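You operate a simulated robot arm through the tools that you are given. There is no shell and no other tool.

You are at the controls of a simulated robot arm. One attempt, no reset.

TASK
Scoop two loads of pasta into the green paper bag, fold and clip it, stow the scoop, shut the bin.
Fine: pasta scoop, back in its pot; yellow clip; spill nothing; other bags, clips, scoops and teal handles stay.
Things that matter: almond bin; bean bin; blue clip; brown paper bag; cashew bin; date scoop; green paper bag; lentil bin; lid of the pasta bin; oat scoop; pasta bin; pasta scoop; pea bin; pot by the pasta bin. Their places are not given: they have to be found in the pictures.

The check looks at the end state, three seconds after you hand in, the way a careful person would. Anything else that was tipped, shoved, dropped, spilled or broken makes it a failure. Flat cloth is picked up by pressing the open fingertips on it (5 to 10 N) and closing them slowly along it; thin cloth reads only 2 to 8 mm in the jaws.

THE ROBOT
A 6-joint arm with a two-finger gripper, fixed in place. Base frame: the origin is on the floor under the middle of its stand, x ahead of it, y to its left, z up. Units: m, degrees, N and s.
It reaches about 1.572 m from its shoulder. Its first joint turns from -166.0 to 166.0 degrees. Payload 2.45 kg.
The TCP is the grasp point between the finger pads, 0.02 m short of the fingertips. In the tool frame z runs along the fingers and y along their closing line. The gripper opens to 0.14 m; its body begins 0.168 m behind the TCP.
Orientation is told as [roll, pitch, yaw] about the base's x, y, z axes, in that order, counted from this pose: with the fingers straight down and closing along the base's y, the tool's x points along the base's -x, its y along +y and its z along -z.

THE INTERFACE
- The arm moves only by the tool send_rows. Its argument "moves" is a list of rows, each a list of 2 entries, a list of its own where there are three numbers: the shift along the base's x, y, z in m, then the turn, a rotation vector about the base's x, y, z in degrees. In form: [[[x, y, z], [rx, ry, rz]], ...]. A call has 1 to 20 rows; each row shifts and turns the commanded pose from where the row before left it. "grip" is the finger opening in m, from 0 to 0.14, set as the call begins (left out, the last holds). Rows are played at 5 a second. More than 0.05 m and 8.6 degrees between two rows, or a gripper value outside its range, and nothing of the call is played. A pose out of reach is approached as far as the arm can. The call stops where the force on the tool passes 60 N (or 10 N more than at its start, if that is more) or the arm is blocked; 0.2 s more then pass. Each finger travels about 0.045 m/s and halts on what it meets, pressing with about 29 N; the grip force reading is that of the motor and also rises with nothing between the fingers. The clock runs only during rows and for 0.2 s after the last one: add rows that do not move to give the fingers time. It gives the time, the measured TCP pose, the force on the tool (base axes), the opening and the grip force at its end, in the units of the frame above (readings bear some noise), with the torque about the TCP (base axes, N m) and any sound that the robot's microphone picked up.
- Cameras (640 x 400 px; columns grow to the right, rows downward): "scene" is fixed at [0.0505, -0.6509, 1.3065]; the picture's right is [0.54, -0.84, 0.00], its down [-0.38, -0.24, -0.90] and it looks along [0.76, 0.48, -0.45] (base axes); focal length 328 px, centre (320, 200). "wrist" rides on the gripper at [0.078, 0.011, -0.209] in the tool frame; the picture's right is [-0.14, 0.99, 0.00], its down [-0.92, -0.13, -0.37] and it looks along [-0.37, -0.05, 0.93] (tool axes); focal length 280 px, centre (320, 200).
- snapshot(camera): a new picture of that camera. It takes no simulated time.
- locate(camera, pixels): for up to 12 pixels [column, row] of the newest picture of that camera ("zoom" is the newest enlarged one), the place [x, y, z] in the base frame of the surface seen there, good to about 0.002 m. It takes no simulated time.
- zoom(camera, box): a new picture of the part [left, top, right, bottom] of that camera's present view, enlarged. It takes no simulated time.
- hand_in(): hands the job in; it is judged then, once.

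Unless the task says otherwise, let go and move clear before handing in.

The tools are called after "Call:" as a command line: name --argument value ..., lists and objects as JSON in quotes. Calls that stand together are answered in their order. send_rows: Moves the arm, as the interface text tells. Its arguments: {"type":"object","properties":{"moves":{"type":"array"},"grip":{"type":"number"}},"required":["moves"]} The other tools are called the same way: snapshot (camera) takes a picture; locate (camera, pixels) gives the place of the surface under pixels of a picture; zoom (camera, box) takes an enlarged picture of a part of a camera's view; hand_in () hands the job in.

At the start:

```text
time_s: 0.0
ee_pos: [0.7187, 0.095, 1.1858]
ee_rot: [-0.1, 0.1, 0.1]
contact_force: [0.9, -0.8, 0.3]
wrist_torque: [0.02, 0.02, 0.03]
finger_gap: 0.1399
gripper_force: 0.0
```

scene: 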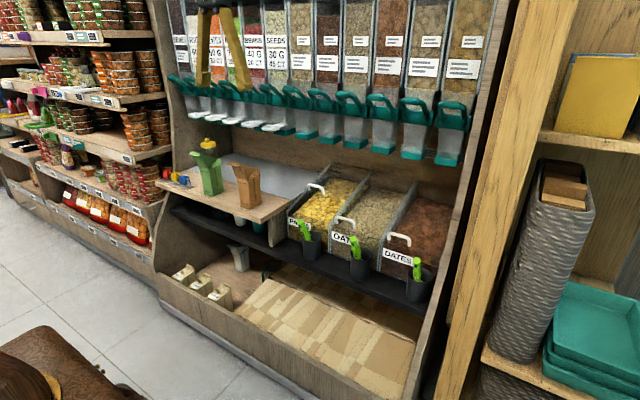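
wrist: 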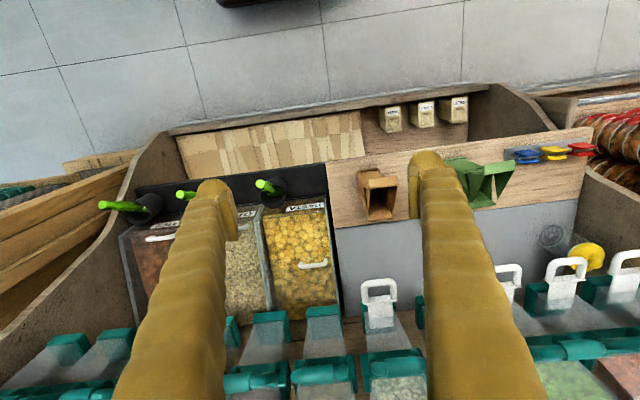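

The scene shows three open-top bins (yellow pasta near pixel 325,205), scoops in pots in front, and a green bag near (208,170). I'll zoom in for details before moving.

Call:
zoom --camera "scene" --box '[270, 160, 470, 310]'

Call:
zoom --camera "scene" --box '[150, 120, 310, 250]'

Call:
zoom --camera "wrist" --box '[340, 120, 640, 300]'

Call:
zoom --camera "wrist" --box '[80, 150, 360, 330]'

```text
2.67 times, centred on (370, 235) of scene
```

zoom: 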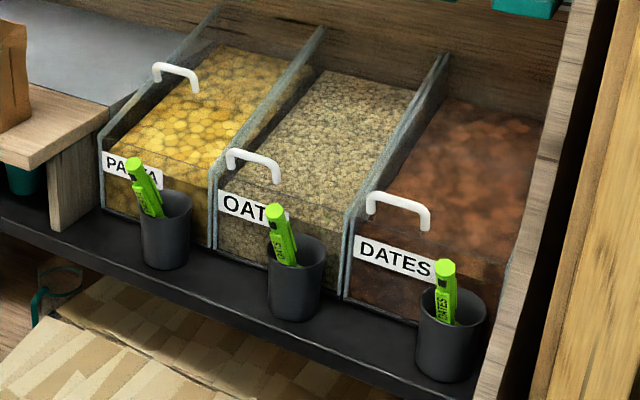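

```text
3.08 times, centred on (230, 185) of scene
```

zoom: 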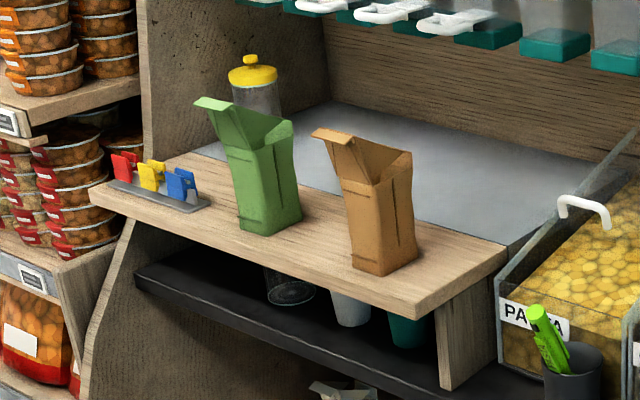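

```text
2.13 times, centred on (490, 210) of wrist
```

zoom: 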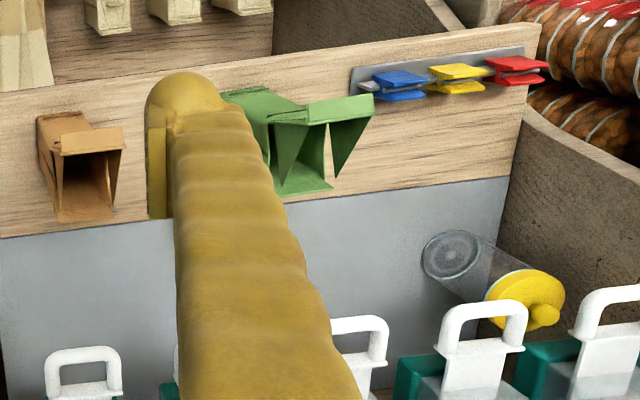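

```text
2.22 times, centred on (220, 240) of wrist
```

zoom: 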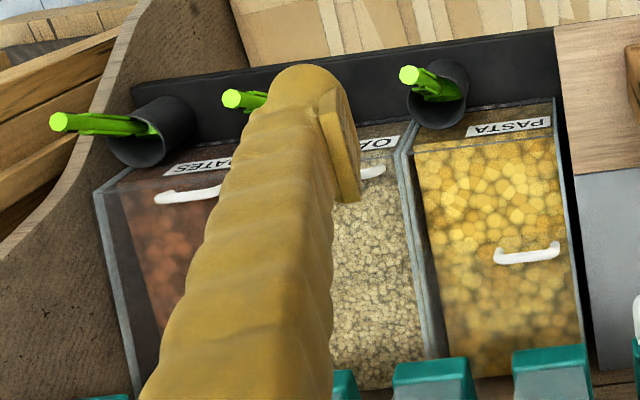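

The pasta handle (scene ~316,188) sits higher/further back than those of oats and dates, so the pasta lid may already be partly open. I'll measure the handles, bin edges, pots and scoops.

Call:
zoom --camera "scene" --box '[280, 160, 380, 260]'

Call:
locate --camera "scene" --pixels '[[308, 185], [316, 184], [325, 188], [342, 218], [354, 221], [388, 235], [408, 240], [300, 218], [308, 220], [336, 160], [355, 172], [345, 190]]'

Call:
locate --camera "wrist" --pixels '[[300, 265], [325, 262], [273, 216], [328, 205], [262, 185], [285, 184], [295, 240], [300, 215], [310, 295], [240, 227], [162, 237], [340, 285]]'

```text
4.00 times, centred on (330, 210) of scene
```

zoom: 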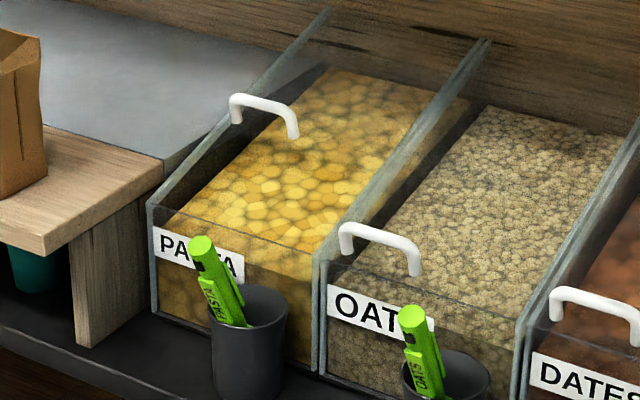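

```text
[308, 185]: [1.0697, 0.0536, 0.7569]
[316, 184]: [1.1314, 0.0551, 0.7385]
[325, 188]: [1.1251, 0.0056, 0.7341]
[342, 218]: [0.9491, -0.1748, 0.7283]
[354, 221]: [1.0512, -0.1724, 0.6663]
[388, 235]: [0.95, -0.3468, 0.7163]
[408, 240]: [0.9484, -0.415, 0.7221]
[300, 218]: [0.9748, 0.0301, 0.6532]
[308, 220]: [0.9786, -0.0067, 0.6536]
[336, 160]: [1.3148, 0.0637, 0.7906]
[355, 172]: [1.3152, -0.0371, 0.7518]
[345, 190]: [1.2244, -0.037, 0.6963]
```

```text
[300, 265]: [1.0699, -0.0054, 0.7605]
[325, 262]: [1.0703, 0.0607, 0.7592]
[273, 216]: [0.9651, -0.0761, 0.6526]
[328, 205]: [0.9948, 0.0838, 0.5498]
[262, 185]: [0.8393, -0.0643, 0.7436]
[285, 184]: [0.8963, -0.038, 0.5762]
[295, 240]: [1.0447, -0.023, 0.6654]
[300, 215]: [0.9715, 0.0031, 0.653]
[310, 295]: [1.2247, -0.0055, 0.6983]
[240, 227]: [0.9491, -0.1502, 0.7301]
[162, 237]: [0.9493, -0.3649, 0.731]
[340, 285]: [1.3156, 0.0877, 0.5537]
```

The pasta lid handle reads x≈1.07 while the oat and date handles read x≈0.949, so the pasta lid is slid back about 0.12 m. Next I'll measure the teal handles, bag, clips, scoop and pot.

Call:
locate --camera "scene" --pixels '[[269, 97], [296, 98], [322, 102], [350, 105], [381, 107], [305, 133], [330, 138], [353, 142], [384, 148], [415, 154], [300, 95], [275, 127]]'

Call:
zoom --camera "scene" --box '[165, 130, 275, 230]'

Call:
locate --camera "zoom" --pixels '[[150, 170], [180, 205], [265, 195], [230, 335], [300, 345], [390, 300], [350, 170], [235, 240], [180, 110], [270, 130], [60, 250], [115, 280]]'

```text
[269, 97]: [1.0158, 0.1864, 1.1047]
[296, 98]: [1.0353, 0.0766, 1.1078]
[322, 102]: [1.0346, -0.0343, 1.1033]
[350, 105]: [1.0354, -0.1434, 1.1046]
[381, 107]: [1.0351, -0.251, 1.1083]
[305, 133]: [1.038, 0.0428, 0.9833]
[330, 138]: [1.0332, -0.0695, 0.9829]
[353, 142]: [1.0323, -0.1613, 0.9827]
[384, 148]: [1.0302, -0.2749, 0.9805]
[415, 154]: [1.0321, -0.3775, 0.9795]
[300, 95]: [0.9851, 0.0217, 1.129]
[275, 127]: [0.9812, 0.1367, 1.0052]
```

```text
4.00 times, centred on (220, 180) of scene
```

zoom: 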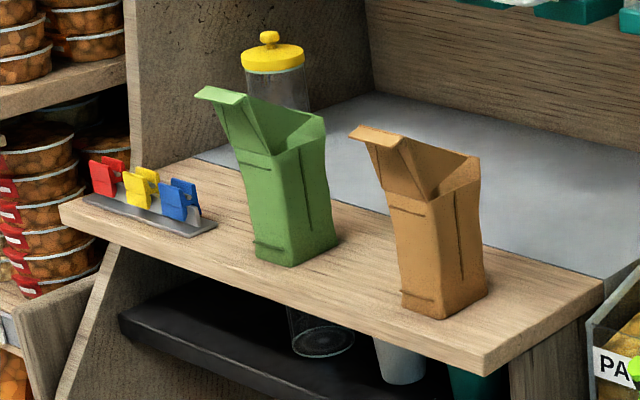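

```text
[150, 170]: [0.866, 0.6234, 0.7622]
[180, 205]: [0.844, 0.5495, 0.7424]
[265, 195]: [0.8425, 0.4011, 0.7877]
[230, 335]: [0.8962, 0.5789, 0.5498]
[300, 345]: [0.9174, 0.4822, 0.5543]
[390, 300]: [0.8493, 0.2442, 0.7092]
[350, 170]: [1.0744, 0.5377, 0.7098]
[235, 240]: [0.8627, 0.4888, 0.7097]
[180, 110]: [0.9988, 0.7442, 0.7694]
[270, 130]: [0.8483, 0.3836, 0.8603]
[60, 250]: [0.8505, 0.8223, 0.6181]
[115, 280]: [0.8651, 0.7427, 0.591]
```

Dispenser bottoms are at z≈0.98 and x≈0.98–1.04, so I'll have to work beneath them. I'll zoom on the green bag, the clips and the pasta scoop/pot to measure them finely.

Call:
zoom --camera "scene" --box '[180, 130, 240, 210]'

Call:
locate --camera "zoom" --pixels '[[165, 85], [245, 95], [310, 180], [270, 185], [380, 145], [300, 260], [210, 200], [240, 360], [360, 350], [400, 200], [330, 150], [215, 110]]'

Call:
zoom --camera "scene" --box '[285, 210, 335, 270]'

Call:
locate --camera "zoom" --pixels '[[160, 100], [190, 180], [215, 230], [180, 240], [260, 190], [310, 210], [270, 280], [230, 330], [260, 350], [310, 330], [150, 240], [400, 380]]'

```text
5.00 times, centred on (210, 170) of scene
```

zoom: 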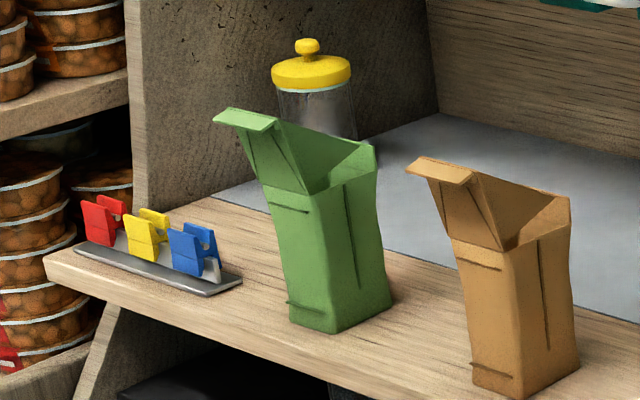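

```text
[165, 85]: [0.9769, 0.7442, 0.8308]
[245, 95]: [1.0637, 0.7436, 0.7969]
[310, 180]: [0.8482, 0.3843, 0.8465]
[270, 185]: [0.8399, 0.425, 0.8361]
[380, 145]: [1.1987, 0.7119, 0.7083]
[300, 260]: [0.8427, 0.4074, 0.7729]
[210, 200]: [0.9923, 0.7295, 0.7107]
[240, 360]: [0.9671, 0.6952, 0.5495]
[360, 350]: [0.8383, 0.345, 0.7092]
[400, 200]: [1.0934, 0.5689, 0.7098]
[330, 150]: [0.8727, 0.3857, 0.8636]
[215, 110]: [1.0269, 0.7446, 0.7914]
```

```text
6.67 times, centred on (310, 240) of scene
```

zoom: 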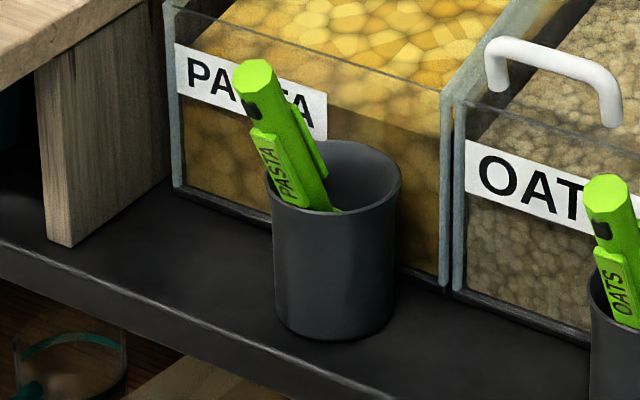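

```text
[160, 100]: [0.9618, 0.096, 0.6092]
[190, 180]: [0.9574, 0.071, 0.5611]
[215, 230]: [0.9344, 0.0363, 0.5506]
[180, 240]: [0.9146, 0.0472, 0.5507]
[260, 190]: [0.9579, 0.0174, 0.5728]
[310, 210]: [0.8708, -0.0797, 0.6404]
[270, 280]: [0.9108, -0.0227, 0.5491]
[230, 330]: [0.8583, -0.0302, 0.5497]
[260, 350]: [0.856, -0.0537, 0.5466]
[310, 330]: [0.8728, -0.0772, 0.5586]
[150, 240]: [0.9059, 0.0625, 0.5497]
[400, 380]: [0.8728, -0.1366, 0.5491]
```

The pasta scoop's green handle tip is at zoom pixel (258,75), with the pot rim around (335,175). I'll locate the handle and rim points, then the bag features in another zoom.

Call:
locate --camera "zoom" --pixels '[[255, 72], [268, 110], [285, 145], [300, 180], [318, 205], [310, 140], [335, 143], [398, 180], [272, 175], [335, 212], [268, 150], [365, 160]]'

Call:
zoom --camera "scene" --box '[190, 140, 240, 200]'

Call:
locate --camera "zoom" --pixels '[[250, 80], [325, 95], [300, 110], [375, 205], [310, 200], [455, 135], [430, 160], [420, 200], [335, 310], [360, 350], [355, 380], [480, 330]]'

Call:
zoom --camera "scene" --box '[165, 160, 205, 200]'

```text
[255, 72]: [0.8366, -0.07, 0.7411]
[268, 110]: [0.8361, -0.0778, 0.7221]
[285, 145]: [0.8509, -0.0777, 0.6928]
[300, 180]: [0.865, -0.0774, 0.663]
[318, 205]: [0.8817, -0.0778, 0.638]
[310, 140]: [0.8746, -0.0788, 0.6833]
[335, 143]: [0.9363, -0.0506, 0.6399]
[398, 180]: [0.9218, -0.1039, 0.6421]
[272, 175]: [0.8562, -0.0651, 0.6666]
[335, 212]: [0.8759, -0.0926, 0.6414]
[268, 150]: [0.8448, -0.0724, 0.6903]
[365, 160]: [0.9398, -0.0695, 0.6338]
```

```text
6.67 times, centred on (215, 170) of scene
```

zoom: 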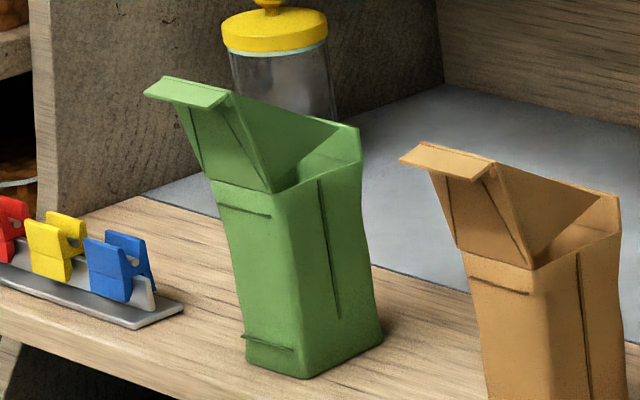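

```text
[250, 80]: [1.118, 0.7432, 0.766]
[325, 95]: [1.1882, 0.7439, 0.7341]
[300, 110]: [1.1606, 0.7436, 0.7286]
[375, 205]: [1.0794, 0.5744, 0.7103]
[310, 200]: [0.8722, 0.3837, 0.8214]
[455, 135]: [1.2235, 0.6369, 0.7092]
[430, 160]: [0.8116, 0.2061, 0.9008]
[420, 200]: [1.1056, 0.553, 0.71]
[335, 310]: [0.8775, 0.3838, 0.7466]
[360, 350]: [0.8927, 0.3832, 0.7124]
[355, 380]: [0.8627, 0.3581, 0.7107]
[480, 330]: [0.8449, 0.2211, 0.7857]
```

```text
10.00 times, centred on (185, 180) of scene
```

zoom: 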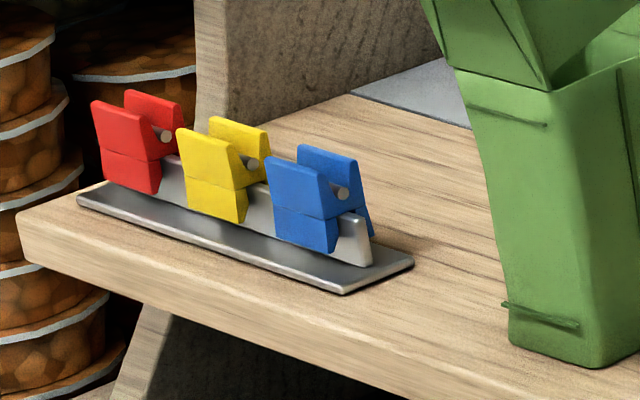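

Clips sit on an upright plate, wings fore-and-aft. Now I'll locate key points of the green bag and clips.

Call:
locate --camera "zoom" --pixels '[[205, 160], [205, 195], [236, 130], [252, 165], [295, 180], [295, 215], [325, 165], [340, 190], [120, 125], [150, 105], [365, 250], [330, 260]]'

Call:
zoom --camera "scene" --box '[190, 140, 240, 200]'

Call:
locate --camera "zoom" --pixels '[[150, 88], [222, 102], [190, 90], [230, 150], [265, 185], [190, 130], [215, 190], [355, 150], [357, 130], [290, 140], [315, 165], [265, 200]]'

Call:
locate --camera "zoom" --pixels '[[275, 210], [245, 230], [250, 340], [300, 372], [375, 335], [360, 200], [322, 200], [222, 185], [230, 220], [335, 320], [300, 300], [225, 250]]'

```text
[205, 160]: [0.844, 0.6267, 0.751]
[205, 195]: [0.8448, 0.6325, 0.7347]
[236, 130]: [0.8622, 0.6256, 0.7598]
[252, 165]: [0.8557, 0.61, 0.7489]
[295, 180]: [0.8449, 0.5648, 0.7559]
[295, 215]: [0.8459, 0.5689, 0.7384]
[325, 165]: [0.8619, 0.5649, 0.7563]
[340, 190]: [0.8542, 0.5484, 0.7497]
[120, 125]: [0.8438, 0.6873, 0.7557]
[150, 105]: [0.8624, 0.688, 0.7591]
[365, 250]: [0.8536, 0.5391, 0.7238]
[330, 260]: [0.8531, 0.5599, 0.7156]
```

```text
6.67 times, centred on (215, 170) of scene
```

zoom: 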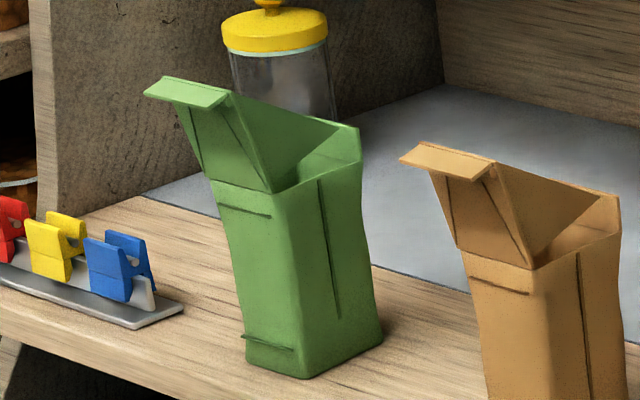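

```text
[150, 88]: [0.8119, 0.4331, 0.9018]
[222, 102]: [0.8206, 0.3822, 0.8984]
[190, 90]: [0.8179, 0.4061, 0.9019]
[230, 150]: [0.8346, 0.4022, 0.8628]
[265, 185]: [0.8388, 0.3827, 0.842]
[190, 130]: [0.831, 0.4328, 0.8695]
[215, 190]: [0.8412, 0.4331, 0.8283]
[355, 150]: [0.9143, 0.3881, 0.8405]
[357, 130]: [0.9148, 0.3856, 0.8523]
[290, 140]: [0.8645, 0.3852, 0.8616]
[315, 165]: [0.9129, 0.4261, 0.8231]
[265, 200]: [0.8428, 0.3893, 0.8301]
```

```text
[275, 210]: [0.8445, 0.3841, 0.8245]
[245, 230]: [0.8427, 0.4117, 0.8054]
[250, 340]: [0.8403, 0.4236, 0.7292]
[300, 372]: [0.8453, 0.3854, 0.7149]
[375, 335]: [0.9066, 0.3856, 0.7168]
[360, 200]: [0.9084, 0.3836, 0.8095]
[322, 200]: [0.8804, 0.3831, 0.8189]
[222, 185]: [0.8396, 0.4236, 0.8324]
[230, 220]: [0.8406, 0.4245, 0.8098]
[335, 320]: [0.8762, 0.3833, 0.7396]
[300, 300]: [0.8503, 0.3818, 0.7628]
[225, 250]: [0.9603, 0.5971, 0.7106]
```

The green bag spans x≈0.84–0.91 from y≈0.383 with a front flap rising to z≈0.90, and the yellow clip is at about (0.853, 0.62, 0.755). I'll move the wrist camera over the bag and clips for a closer look.

Call:
send_rows --moves '[[[-0.01, 0.04, 0], [0, 0, 0]], [[-0.01, 0.04, 0], [0, 0, 0]], [[-0.01, 0.04, -0.01], [0, 0, 0]], [[-0.01, 0.04, -0.01], [0, 0, 0]], [[0, 0.04, -0.01], [0, 0, 0]], [[0, 0.04, -0.01], [0, 0, 0]], [[0, 0.04, 0], [0, 0, 0]], [[0, 0.04, 0], [0, 0, 0]], [[0, 0.03, 0], [0, 0, 0]]]' --grip 0.14

Call:
snapshot --camera "wrist"

Call:
snapshot --camera "scene"

```text
time_s: 2.0
ee_pos: [0.6765, 0.4452, 1.1465]
ee_rot: [0.0, 0.1, -0.1]
contact_force: [-0.2, -0.2, 0.4]
wrist_torque: [0.0, 0.0, -0.01]
finger_gap: 0.1399
gripper_force: 0.1
```

```text
taken
```

wrist: 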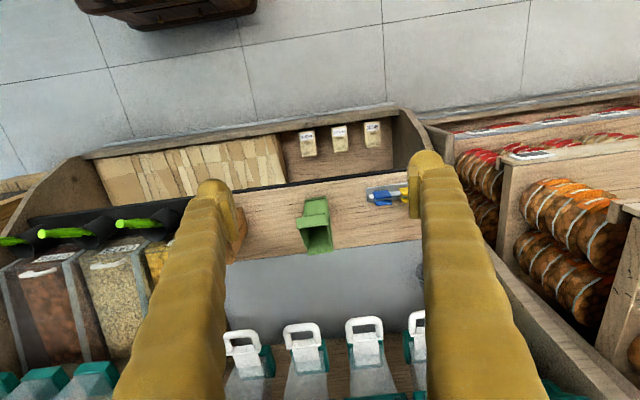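

```text
taken
```

scene: 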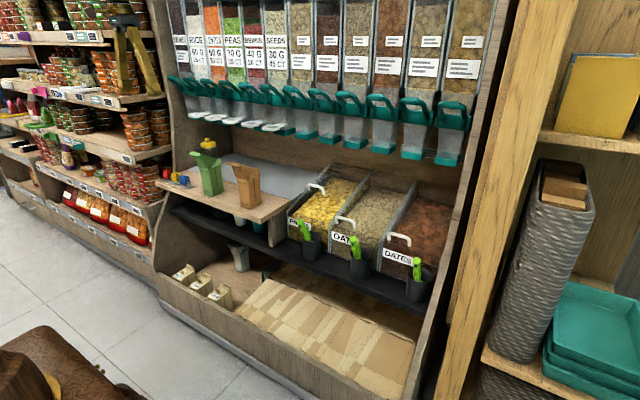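

The wrist view now shows the green bag at (315,225) and clips at (390,195). I'll zoom in on both.

Call:
zoom --camera "wrist" --box '[275, 185, 355, 265]'

Call:
locate --camera "zoom" --pixels '[[220, 100], [360, 80], [250, 170], [380, 160], [230, 205], [380, 180], [270, 330], [410, 300], [310, 260], [350, 240], [330, 310], [300, 130]]'

Call:
zoom --camera "wrist" --box '[350, 170, 420, 220]'

```text
5.00 times, centred on (315, 225) of wrist
```

zoom: 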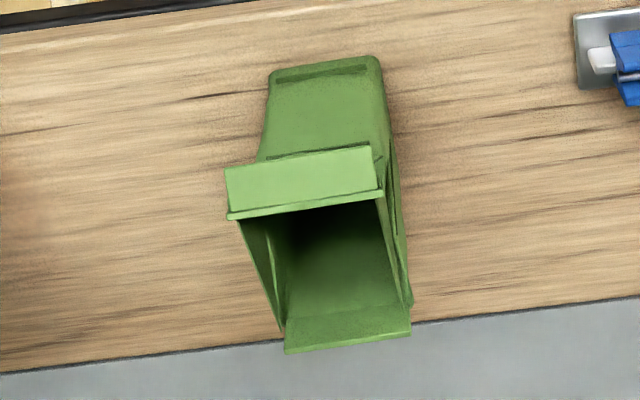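

```text
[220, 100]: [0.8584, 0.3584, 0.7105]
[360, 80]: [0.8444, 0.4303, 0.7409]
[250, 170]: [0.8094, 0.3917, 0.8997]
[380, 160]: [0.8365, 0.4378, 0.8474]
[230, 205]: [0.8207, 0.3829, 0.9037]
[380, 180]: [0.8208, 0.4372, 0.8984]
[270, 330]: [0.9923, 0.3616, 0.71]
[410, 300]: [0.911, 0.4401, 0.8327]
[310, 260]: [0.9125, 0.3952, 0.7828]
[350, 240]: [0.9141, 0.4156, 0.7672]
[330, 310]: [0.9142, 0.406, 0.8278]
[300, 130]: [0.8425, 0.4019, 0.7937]
```

```text
8.00 times, centred on (385, 195) of wrist
```

zoom: 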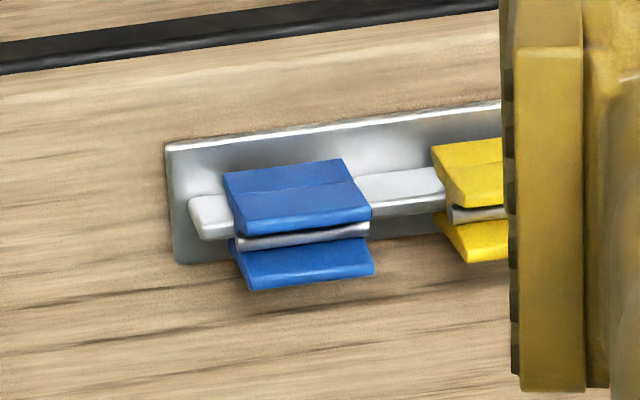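

The bag mouth spans x≈0.825–0.915, y≈0.385–0.438, and the front flap's lip stands at z≈0.90. Now I'll move the wrist camera over the pasta pot and bin for a close view of the scoop and lid.

Call:
send_rows --moves '[[[0, -0.045, -0.005], [0, 0, 0]], [[0, -0.045, -0.01], [0, 0, 0]], [[0, -0.045, -0.01], [0, 0, 0]], [[0, -0.045, -0.015], [0, 0, 0]], [[0, -0.045, -0.015], [0, 0, 0]], [[0, -0.045, -0.015], [0, 0, 0]], [[0, -0.045, -0.015], [0, 0, 0]], [[0, -0.045, -0.015], [0, 0, 0]], [[0, -0.045, -0.02], [0, 0, 0]], [[0, -0.045, -0.02], [0, 0, 0]], [[0, -0.045, -0.02], [0, 0, 0]], [[0, -0.02, -0.02], [0, 0, 0]]]'

Call:
snapshot --camera "wrist"

```text
time_s: 4.6
ee_pos: [0.6781, -0.0707, 0.9656]
ee_rot: [-0.1, -0.1, 0.0]
contact_force: [-0.6, -0.5, -0.8]
wrist_torque: [-0.03, 0.01, -0.04]
finger_gap: 0.14
gripper_force: 0.1
```

```text
taken
```

wrist: 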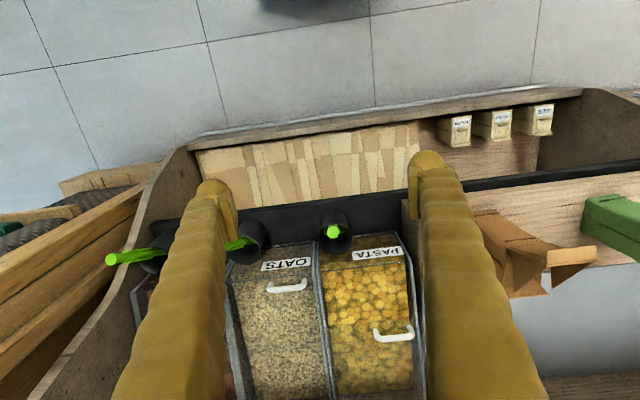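

Call:
zoom --camera "wrist" --box '[300, 200, 380, 270]'

Call:
zoom --camera "wrist" --box '[230, 230, 430, 400]'

Call:
locate --camera "wrist" --pixels '[[333, 231], [334, 222], [320, 235], [348, 232], [338, 215], [345, 222], [376, 334], [409, 338], [405, 328], [270, 290], [302, 284], [370, 300]]'

```text
5.71 times, centred on (340, 235) of wrist
```

zoom: 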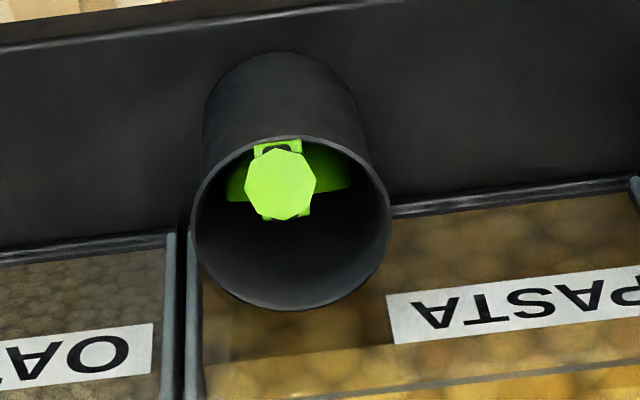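

```text
2.35 times, centred on (330, 315) of wrist
```

zoom: 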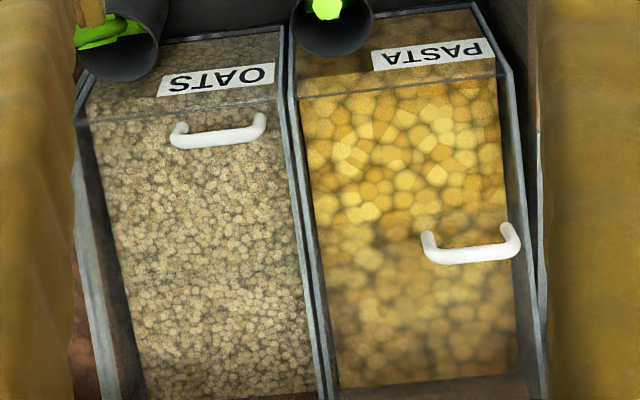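

```text
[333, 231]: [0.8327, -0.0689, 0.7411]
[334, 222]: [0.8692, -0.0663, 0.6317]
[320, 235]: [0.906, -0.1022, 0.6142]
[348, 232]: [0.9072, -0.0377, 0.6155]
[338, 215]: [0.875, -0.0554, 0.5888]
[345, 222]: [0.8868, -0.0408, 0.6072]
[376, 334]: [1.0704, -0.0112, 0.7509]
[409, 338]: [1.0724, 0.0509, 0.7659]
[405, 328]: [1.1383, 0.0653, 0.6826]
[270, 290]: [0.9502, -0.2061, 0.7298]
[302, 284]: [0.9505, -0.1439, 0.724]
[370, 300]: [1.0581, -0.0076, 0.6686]
```

The scoop stands in the pot with its handle leaning toward -x and its bowl visible as dark green at zoom (240,180) and (335,170). I'll locate these points accurately.

Call:
zoom --camera "wrist" --box '[310, 205, 360, 255]'

Call:
locate --camera "zoom" --pixels '[[240, 190], [330, 170], [320, 190], [300, 210], [252, 180], [265, 235], [255, 120], [240, 110], [305, 150], [340, 180], [170, 190], [190, 180]]'

```text
8.00 times, centred on (335, 230) of wrist
```

zoom: 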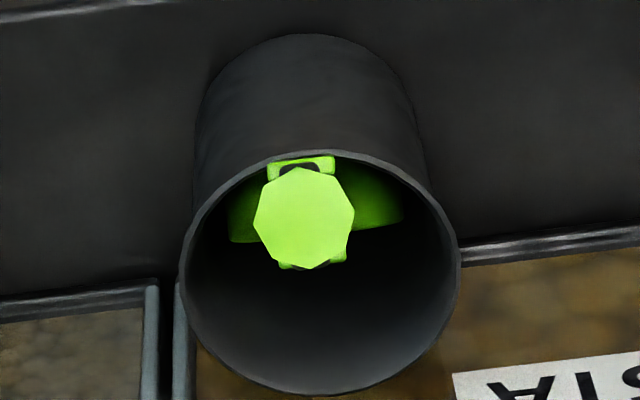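

```text
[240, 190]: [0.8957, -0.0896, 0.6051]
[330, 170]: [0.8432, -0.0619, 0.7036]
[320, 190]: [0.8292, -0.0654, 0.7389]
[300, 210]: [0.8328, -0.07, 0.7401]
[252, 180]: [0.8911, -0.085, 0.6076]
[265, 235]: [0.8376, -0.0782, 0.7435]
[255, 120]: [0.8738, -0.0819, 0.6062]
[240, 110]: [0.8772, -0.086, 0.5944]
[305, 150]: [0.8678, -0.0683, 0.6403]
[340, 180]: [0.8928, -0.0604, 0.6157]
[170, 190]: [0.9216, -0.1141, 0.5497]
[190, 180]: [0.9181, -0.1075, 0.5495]
```

The scoop is half-round: flat/open side toward +x, belly toward -x, with a ~22 mm octagonal handle leaning ~27° toward -x. I'll now find the bin's front wall top, side edges and the lid's front edge.

Call:
zoom --camera "scene" --box '[285, 175, 345, 225]'

Call:
locate --camera "zoom" --pixels '[[75, 245], [85, 243], [395, 342], [408, 345], [120, 255], [300, 308], [262, 100], [400, 165], [230, 110], [360, 140], [80, 300], [480, 210]]'

Call:
zoom --camera "wrist" --box '[350, 230, 430, 350]'

Call:
locate --camera "zoom" --pixels '[[110, 95], [150, 290], [350, 75], [385, 200], [250, 80], [250, 110], [200, 250], [300, 240], [340, 290], [250, 350], [260, 190], [300, 20]]'

```text
8.00 times, centred on (315, 200) of scene
```

zoom: 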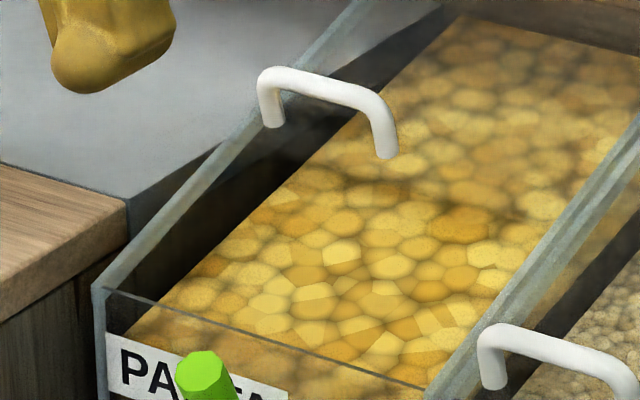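

```text
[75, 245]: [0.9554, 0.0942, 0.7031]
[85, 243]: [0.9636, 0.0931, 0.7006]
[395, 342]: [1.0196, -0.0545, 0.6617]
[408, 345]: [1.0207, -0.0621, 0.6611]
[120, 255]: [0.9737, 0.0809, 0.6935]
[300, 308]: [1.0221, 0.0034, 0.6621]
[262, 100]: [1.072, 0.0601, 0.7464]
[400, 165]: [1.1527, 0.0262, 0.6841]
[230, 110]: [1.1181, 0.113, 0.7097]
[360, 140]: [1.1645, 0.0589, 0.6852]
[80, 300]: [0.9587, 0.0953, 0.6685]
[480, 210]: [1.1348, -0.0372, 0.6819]
```

```text
3.33 times, centred on (390, 290) of wrist
```

zoom: 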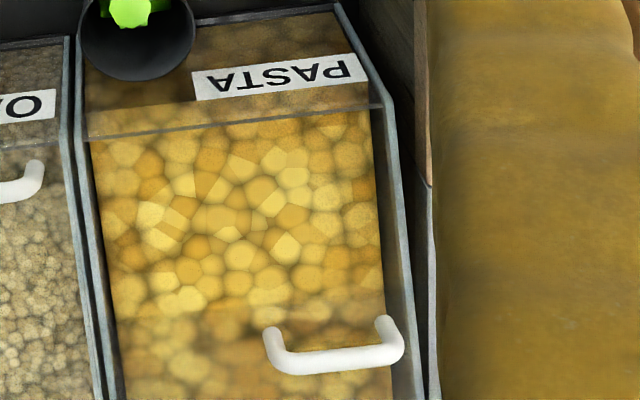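

```text
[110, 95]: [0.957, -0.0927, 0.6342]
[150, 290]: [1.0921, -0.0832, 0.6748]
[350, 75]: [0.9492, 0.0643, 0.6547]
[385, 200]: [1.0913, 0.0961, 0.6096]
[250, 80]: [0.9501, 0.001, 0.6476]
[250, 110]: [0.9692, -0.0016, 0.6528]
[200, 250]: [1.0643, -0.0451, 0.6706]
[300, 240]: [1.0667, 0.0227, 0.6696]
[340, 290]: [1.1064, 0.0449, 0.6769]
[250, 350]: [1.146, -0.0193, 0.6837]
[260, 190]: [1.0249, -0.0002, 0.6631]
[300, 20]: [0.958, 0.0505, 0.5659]
```

The bin spans y≈-0.09..0.094, front wall top at (0.957, z≈0.70), lid front edge about x≈1.06. Let me look at my own gripper in the scene view to know its size before planning the lid and scoop grasps.

Call:
snapshot --camera "scene"

Call:
zoom --camera "scene" --box '[180, 0, 400, 230]'

```text
taken
```

scene: 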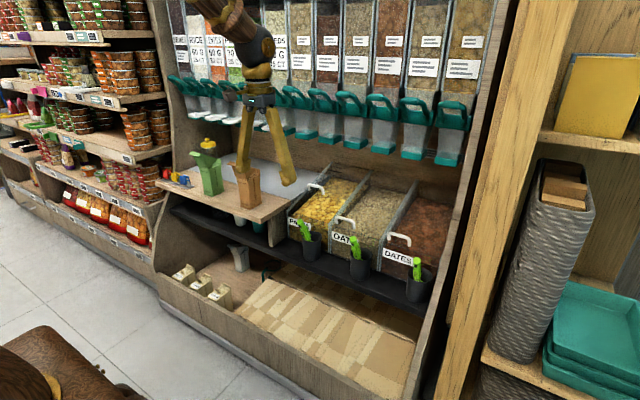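

```text
1.74 times, centred on (290, 115) of scene
```

zoom: 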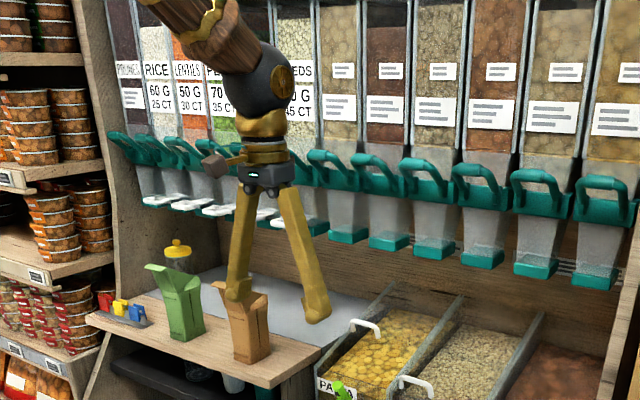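

The gripper body is compact with long splayed fingers. I'll tilt the hand about 55° forward and line up with the pasta lid handle (centre y≈0.025) to slide the lid further back, checking with pictures before contact.

Call:
send_rows --moves '[[[0, 0.01, 0], [0, -6.875, 0]], [[0.01, 0.015, 0], [0, -6.875, 0]], [[0.02, 0.015, 0], [0, -6.875, 0]], [[0.02, 0.015, -0.005], [0, -6.875, 0]], [[0.02, 0.015, -0.01], [0, -6.875, 0]], [[0.03, 0.015, -0.01], [0, -6.875, 0]], [[0.03, 0.01, -0.01], [0, -6.875, 0]], [[0.03, 0, -0.01], [0, -6.875, 0]], [[0.03, 0, -0.01], [0, 0, 0]], [[0.02, 0, -0.01], [0, 0, 0]]]' --grip 0.095

Call:
snapshot --camera "wrist"

Call:
snapshot --camera "scene"

```text
time_s: 6.8
ee_pos: [0.8859, 0.0238, 0.9001]
ee_rot: [0.0, -55.1, -0.2]
contact_force: [0.4, -0.2, -0.4]
wrist_torque: [0.01, 0.02, -0.01]
finger_gap: 0.0951
gripper_force: 0.1
```

```text
taken
```

wrist: 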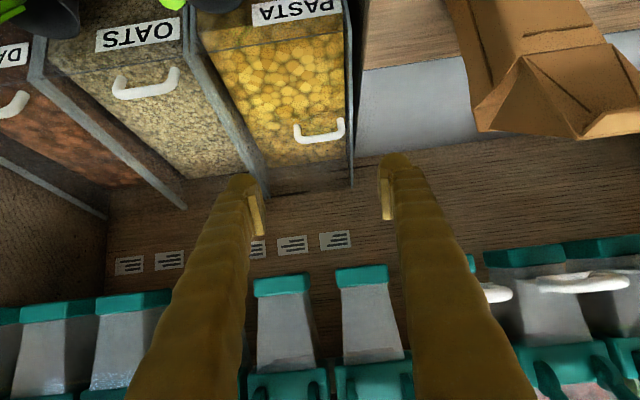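

```text
taken
```

scene: 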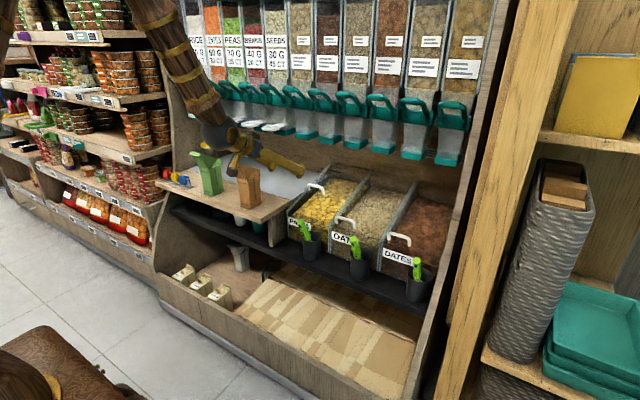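

The wrist view shows the pasta lid handle at (320,135). I'll zoom there to measure handle ends and the lid edge.

Call:
zoom --camera "wrist" --box '[200, 30, 380, 180]'

Call:
locate --camera "wrist" --pixels '[[296, 127], [299, 137], [318, 140], [338, 134], [341, 120], [318, 143], [350, 150], [262, 175], [280, 162], [330, 155], [188, 100], [352, 185]]'

```text
2.67 times, centred on (290, 105) of wrist
```

zoom: 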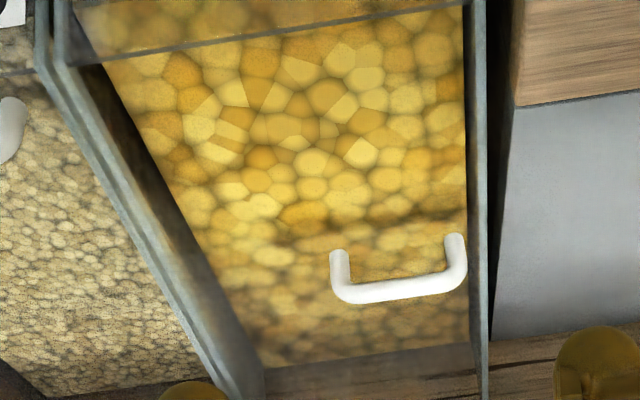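

```text
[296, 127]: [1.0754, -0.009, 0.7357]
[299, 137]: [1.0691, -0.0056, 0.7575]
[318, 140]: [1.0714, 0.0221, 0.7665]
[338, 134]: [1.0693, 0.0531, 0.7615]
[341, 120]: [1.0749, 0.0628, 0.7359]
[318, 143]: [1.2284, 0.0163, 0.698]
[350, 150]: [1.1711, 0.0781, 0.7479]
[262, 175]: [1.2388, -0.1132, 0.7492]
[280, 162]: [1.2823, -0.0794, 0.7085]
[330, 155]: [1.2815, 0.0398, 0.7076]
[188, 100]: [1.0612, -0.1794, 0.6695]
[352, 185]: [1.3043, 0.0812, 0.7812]
```

The handle's legs base at y≈-0.009 and 0.063 (centre ≈0.027), bar at (1.070, z≈0.761). I'll approach along the finger direction, stopping short for a check.

Call:
send_rows --moves '[[[0.03, 0.001, -0.0222], [0, 0, 0]], [[0.03, 0.001, -0.0222], [0, 0, 0]], [[0.03, 0.001, -0.0222], [0, 0, 0]], [[0.03, 0, -0.0222], [0, 0, 0]], [[0.02, 0, -0.0148], [0, 0, 0]]]'

Call:
zoom --camera "wrist" --box '[180, 60, 460, 260]'

Call:
zoom --camera "scene" --box '[230, 110, 370, 220]'

```text
time_s: 8.0
ee_pos: [1.0269, 0.027, 0.7954]
ee_rot: [0.1, -55.2, -0.1]
contact_force: [-0.1, 0.8, -0.2]
wrist_torque: [0.01, 0.01, -0.02]
finger_gap: 0.095
gripper_force: 0.0
```

```text
2.00 times, centred on (320, 160) of wrist
```

zoom: 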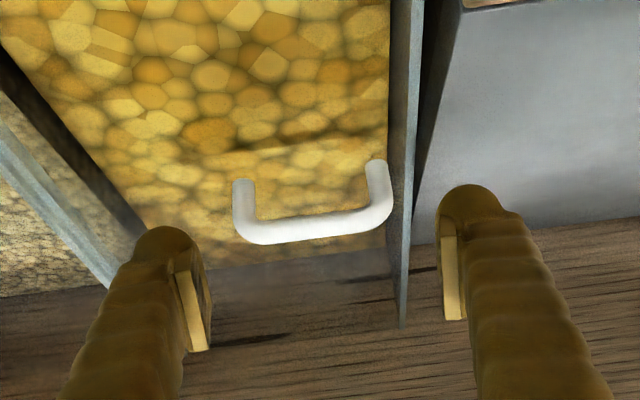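

```text
3.64 times, centred on (300, 165) of scene
```

zoom: 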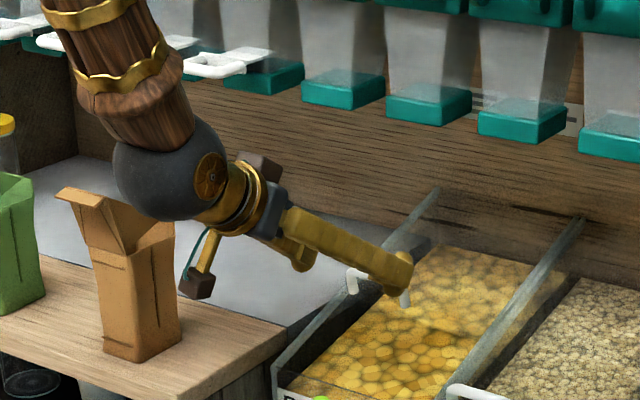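

The fingers straddle the handle cleanly, but the wrist joint (zoom 165,170) looks near the brown bag. I'll check that clearance numerically.

Call:
locate --camera "zoom" --pixels '[[150, 170], [180, 150], [120, 160], [165, 210], [200, 285], [80, 195], [150, 220], [150, 60], [230, 170], [270, 210]]'

```text
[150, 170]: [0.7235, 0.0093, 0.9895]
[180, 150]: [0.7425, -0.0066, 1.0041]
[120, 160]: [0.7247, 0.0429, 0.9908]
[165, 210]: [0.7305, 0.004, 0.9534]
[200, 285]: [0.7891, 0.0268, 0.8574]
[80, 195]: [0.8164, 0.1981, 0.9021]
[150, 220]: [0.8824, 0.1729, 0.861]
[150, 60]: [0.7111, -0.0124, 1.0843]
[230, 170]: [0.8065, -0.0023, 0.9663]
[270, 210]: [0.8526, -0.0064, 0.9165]
```

Clearance to the brown bag (y≥0.17) is fine. I'll finish the approach onto the handle and close gently.

Call:
send_rows --moves '[[[0.02, 0, -0.0155], [0, 0, 0]], [[0.02, 0, -0.0155], [0, 0, 0]], [[0, 0, 0], [0, 0, 0]]]'

Call:
zoom --camera "wrist" --box '[180, 60, 460, 260]'

```text
time_s: 8.8
ee_pos: [1.066, 0.0285, 0.7644]
ee_rot: [0.1, -55.2, -0.1]
contact_force: [-0.3, -1.0, -0.6]
wrist_torque: [0.01, -0.03, 0.0]
finger_gap: 0.0953
gripper_force: 0.1
```

```text
2.00 times, centred on (320, 160) of wrist
```

zoom: 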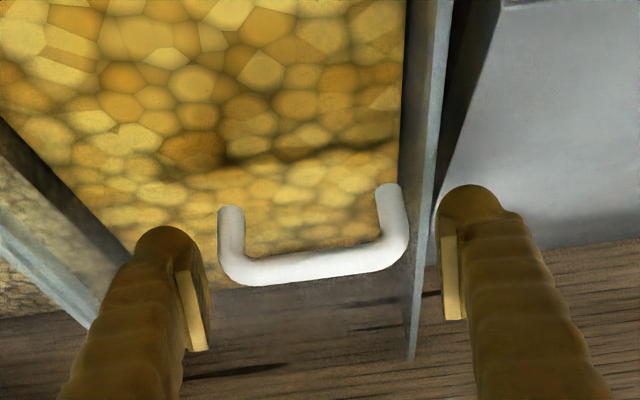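

The handle sits between the pads with slack on both sides. I'll close on it.

Call:
send_rows --moves '[[[0, 0, 0], [0, 0, 0]], [[0, 0, 0], [0, 0, 0]], [[0, 0, 0], [0, 0, 0]], [[0, 0, 0], [0, 0, 0]]]' --grip 0.06

Call:
zoom --camera "wrist" --box '[180, 60, 460, 260]'

```text
time_s: 9.8
ee_pos: [1.0671, 0.0248, 0.7665]
ee_rot: [0.1, -55.1, -0.3]
contact_force: [-6.1, -44.0, 5.1]
wrist_torque: [-0.83, 0.05, -0.65]
finger_gap: 0.0765
gripper_force: 44.9
```

```text
2.00 times, centred on (320, 160) of wrist
```

zoom: 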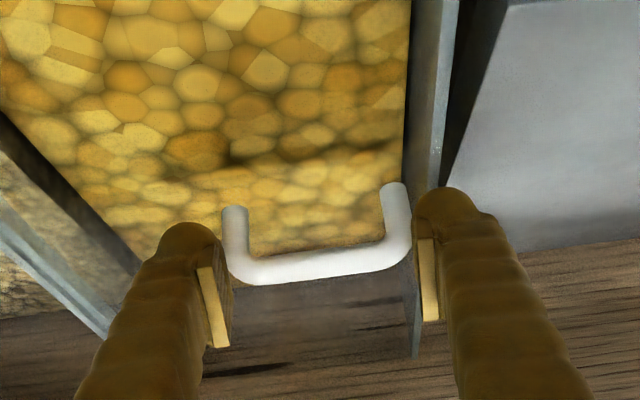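

Only the -y finger is pressing (force -44 N in y), so the hand is off-centre by a few mm toward +y. I'll shift -y a bit to centre it.

Call:
send_rows --moves '[[[0, -0.002, 0], [0, 0, 0]], [[0, -0.002, 0], [0, 0, 0]], [[0, 0, 0], [0, 0, 0]], [[0, 0, 0], [0, 0, 0]]]'

```text
time_s: 10.8
ee_pos: [1.0674, 0.0258, 0.7658]
ee_rot: [0.0, -55.1, 0.2]
contact_force: [-42.0, 18.5, 22.7]
wrist_torque: [0.2, 0.35, -0.57]
finger_gap: 0.076
gripper_force: 45.4
```

The grip now presses both sides (gap 0.076). I'll try sliding gently along the lid slope by small steps and watch the force.

Call:
send_rows --moves '[[[0.005, 0, 0.0012], [0, 0, 0]], [[0.005, 0, 0.0012], [0, 0, 0]], [[0, 0, 0], [0, 0, 0]]]'

Call:
zoom --camera "wrist" --box '[180, 60, 460, 260]'

```text
time_s: 11.1
ee_pos: [1.0661, 0.0245, 0.7661]
ee_rot: [0.0, -55.0, 0.1]
contact_force: [-18.8, 1.9, 12.3]
wrist_torque: [-0.38, 0.04, 0.18]
finger_gap: 0.0762
gripper_force: 44.9
stopped in row 1: the force on the tool passed its limit at 73 N (the readings are from after the stop); the commanded pose is now the measured one
```

```text
2.00 times, centred on (320, 160) of wrist
```

zoom: 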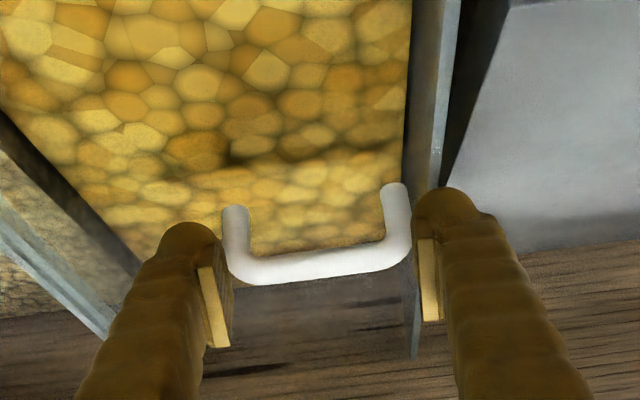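

The lid won't go further back (73 N), so it is already at its open stop. I'll release the handle and back away along the finger direction.

Call:
send_rows --moves '[[[0, 0, 0], [0, 0, 0]], [[0, 0, 0], [0, 0, 0]], [[-0.02, 0, 0.015], [0, 0, 0]], [[-0.03, 0, 0.022], [0, 0, 0]], [[-0.03, 0, 0.022], [0, 0, 0]], [[-0.03, 0, 0.022], [0, 0, 0]], [[-0.03, 0, 0.022], [0, 0, 0]], [[-0.03, 0, 0.022], [0, 0, 0]]]' --grip 0.098

Call:
snapshot --camera "scene"

Call:
zoom --camera "scene" --box '[285, 175, 345, 225]'

Call:
locate --camera "zoom" --pixels '[[300, 75], [340, 85], [375, 105]]'

```text
time_s: 12.9
ee_pos: [0.8983, 0.0261, 0.8893]
ee_rot: [-0.1, -55.0, 0.2]
contact_force: [-0.3, 0.9, 0.4]
wrist_torque: [0.0, 0.03, 0.0]
finger_gap: 0.098
gripper_force: 0.1
```

```text
taken
```

scene: 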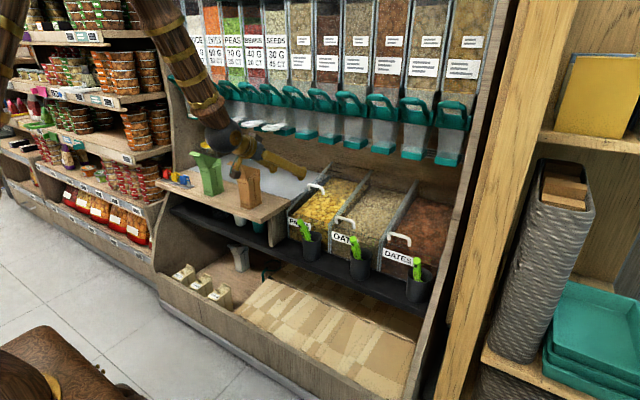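

```text
8.00 times, centred on (315, 200) of scene
```

zoom: 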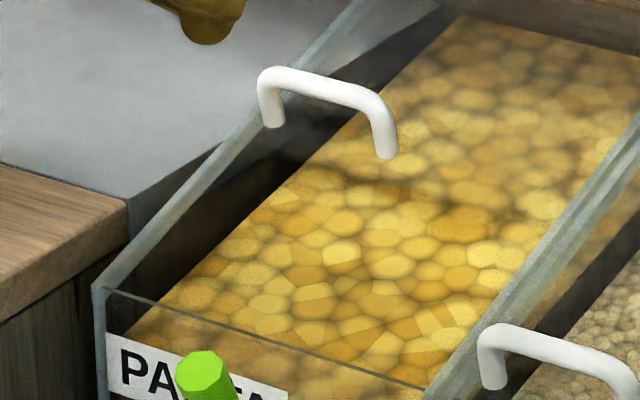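

```text
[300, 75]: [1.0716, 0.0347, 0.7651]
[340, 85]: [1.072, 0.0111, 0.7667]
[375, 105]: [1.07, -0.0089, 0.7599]
```

The handle hasn't moved, all good. Now I'll re-orient to a slight -13° pitch above the pasta scoop handle and check alignment from the wrist camera.

Call:
send_rows --moves '[[[-0.014, -0.01, 0.005], [0, 7, 0]], [[-0.014, -0.015, 0], [0, 7, 0]], [[-0.014, -0.018, 0], [0, 7, 0]], [[-0.014, -0.018, 0], [0, 7, 0]], [[-0.014, -0.018, 0], [0, 7, 0]], [[-0.01, -0.015, 0], [0, 7, 0]], [[0, 0, 0], [0, 0, 0]]]' --grip 0.07

Call:
snapshot --camera "wrist"

Call:
zoom --camera "wrist" --box '[240, 130, 400, 250]'

```text
time_s: 14.5
ee_pos: [0.8206, -0.0675, 0.8959]
ee_rot: [0.1, -13.0, 0.1]
contact_force: [-0.5, 0.4, -0.1]
wrist_torque: [0.01, 0.0, -0.01]
finger_gap: 0.0699
gripper_force: 0.1
out of reach, approached as far as the arm can: row 3
```

```text
taken
```

wrist: 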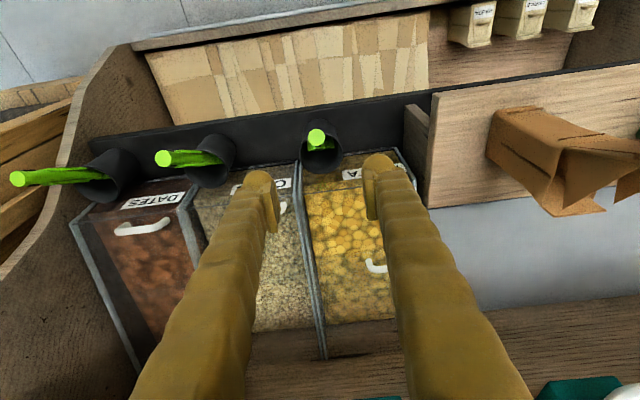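

```text
3.33 times, centred on (320, 190) of wrist
```

zoom: 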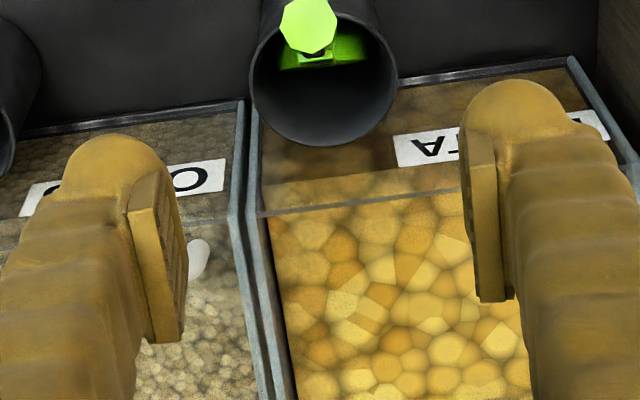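

The handle tip appears at zoom (308,28), roughly midway between the fingers. I'll refine its position and then descend along the finger direction.

Call:
locate --camera "zoom" --pixels '[[285, 25], [308, 25], [333, 25], [310, 57], [320, 52], [290, 60], [350, 45], [300, 55]]'

```text
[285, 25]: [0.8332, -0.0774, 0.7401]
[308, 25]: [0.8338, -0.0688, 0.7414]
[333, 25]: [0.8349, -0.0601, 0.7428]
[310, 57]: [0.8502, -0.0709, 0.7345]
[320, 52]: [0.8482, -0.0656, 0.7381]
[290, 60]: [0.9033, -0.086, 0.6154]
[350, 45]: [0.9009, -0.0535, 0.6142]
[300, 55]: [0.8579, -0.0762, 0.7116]
```

Tip centre is at (0.834, -0.0687, 0.741). I'll descend to just around the tip first.

Call:
send_rows --moves '[[[0.006, -0.0003, -0.035], [0, 0, 0]], [[0.006, -0.0003, -0.035], [0, 0, 0]], [[0.006, -0.0003, -0.035], [0, 0, 0]], [[0.005, -0.0002, -0.03], [0, 0, 0]], [[0, 0, 0], [0, 0, 0]]]'

Call:
zoom --camera "wrist" --box '[220, 80, 420, 230]'

Call:
zoom --camera "scene" --box '[260, 180, 360, 270]'

```text
time_s: 15.7
ee_pos: [0.8448, -0.0706, 0.7585]
ee_rot: [0.1, -12.9, 0.1]
contact_force: [-1.1, 0.0, -0.3]
wrist_torque: [0.02, 0.01, 0.01]
finger_gap: 0.0701
gripper_force: 0.0
```

```text
2.67 times, centred on (320, 155) of wrist
```

zoom: 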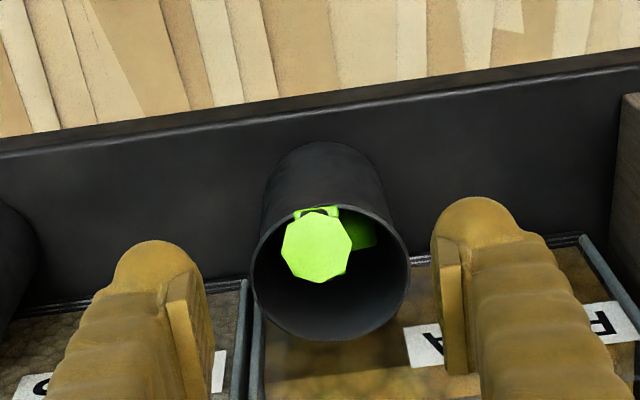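

```text
4.44 times, centred on (310, 225) of scene
```

zoom: 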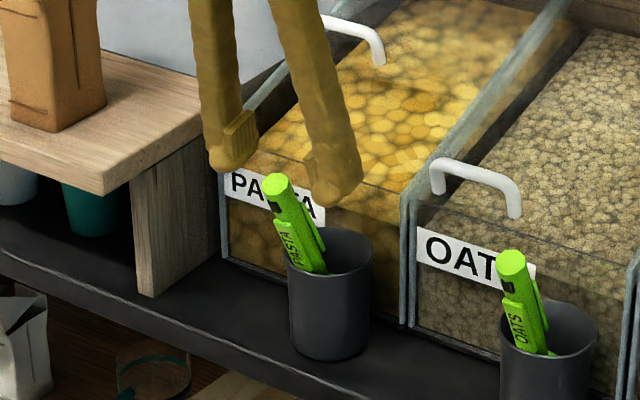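

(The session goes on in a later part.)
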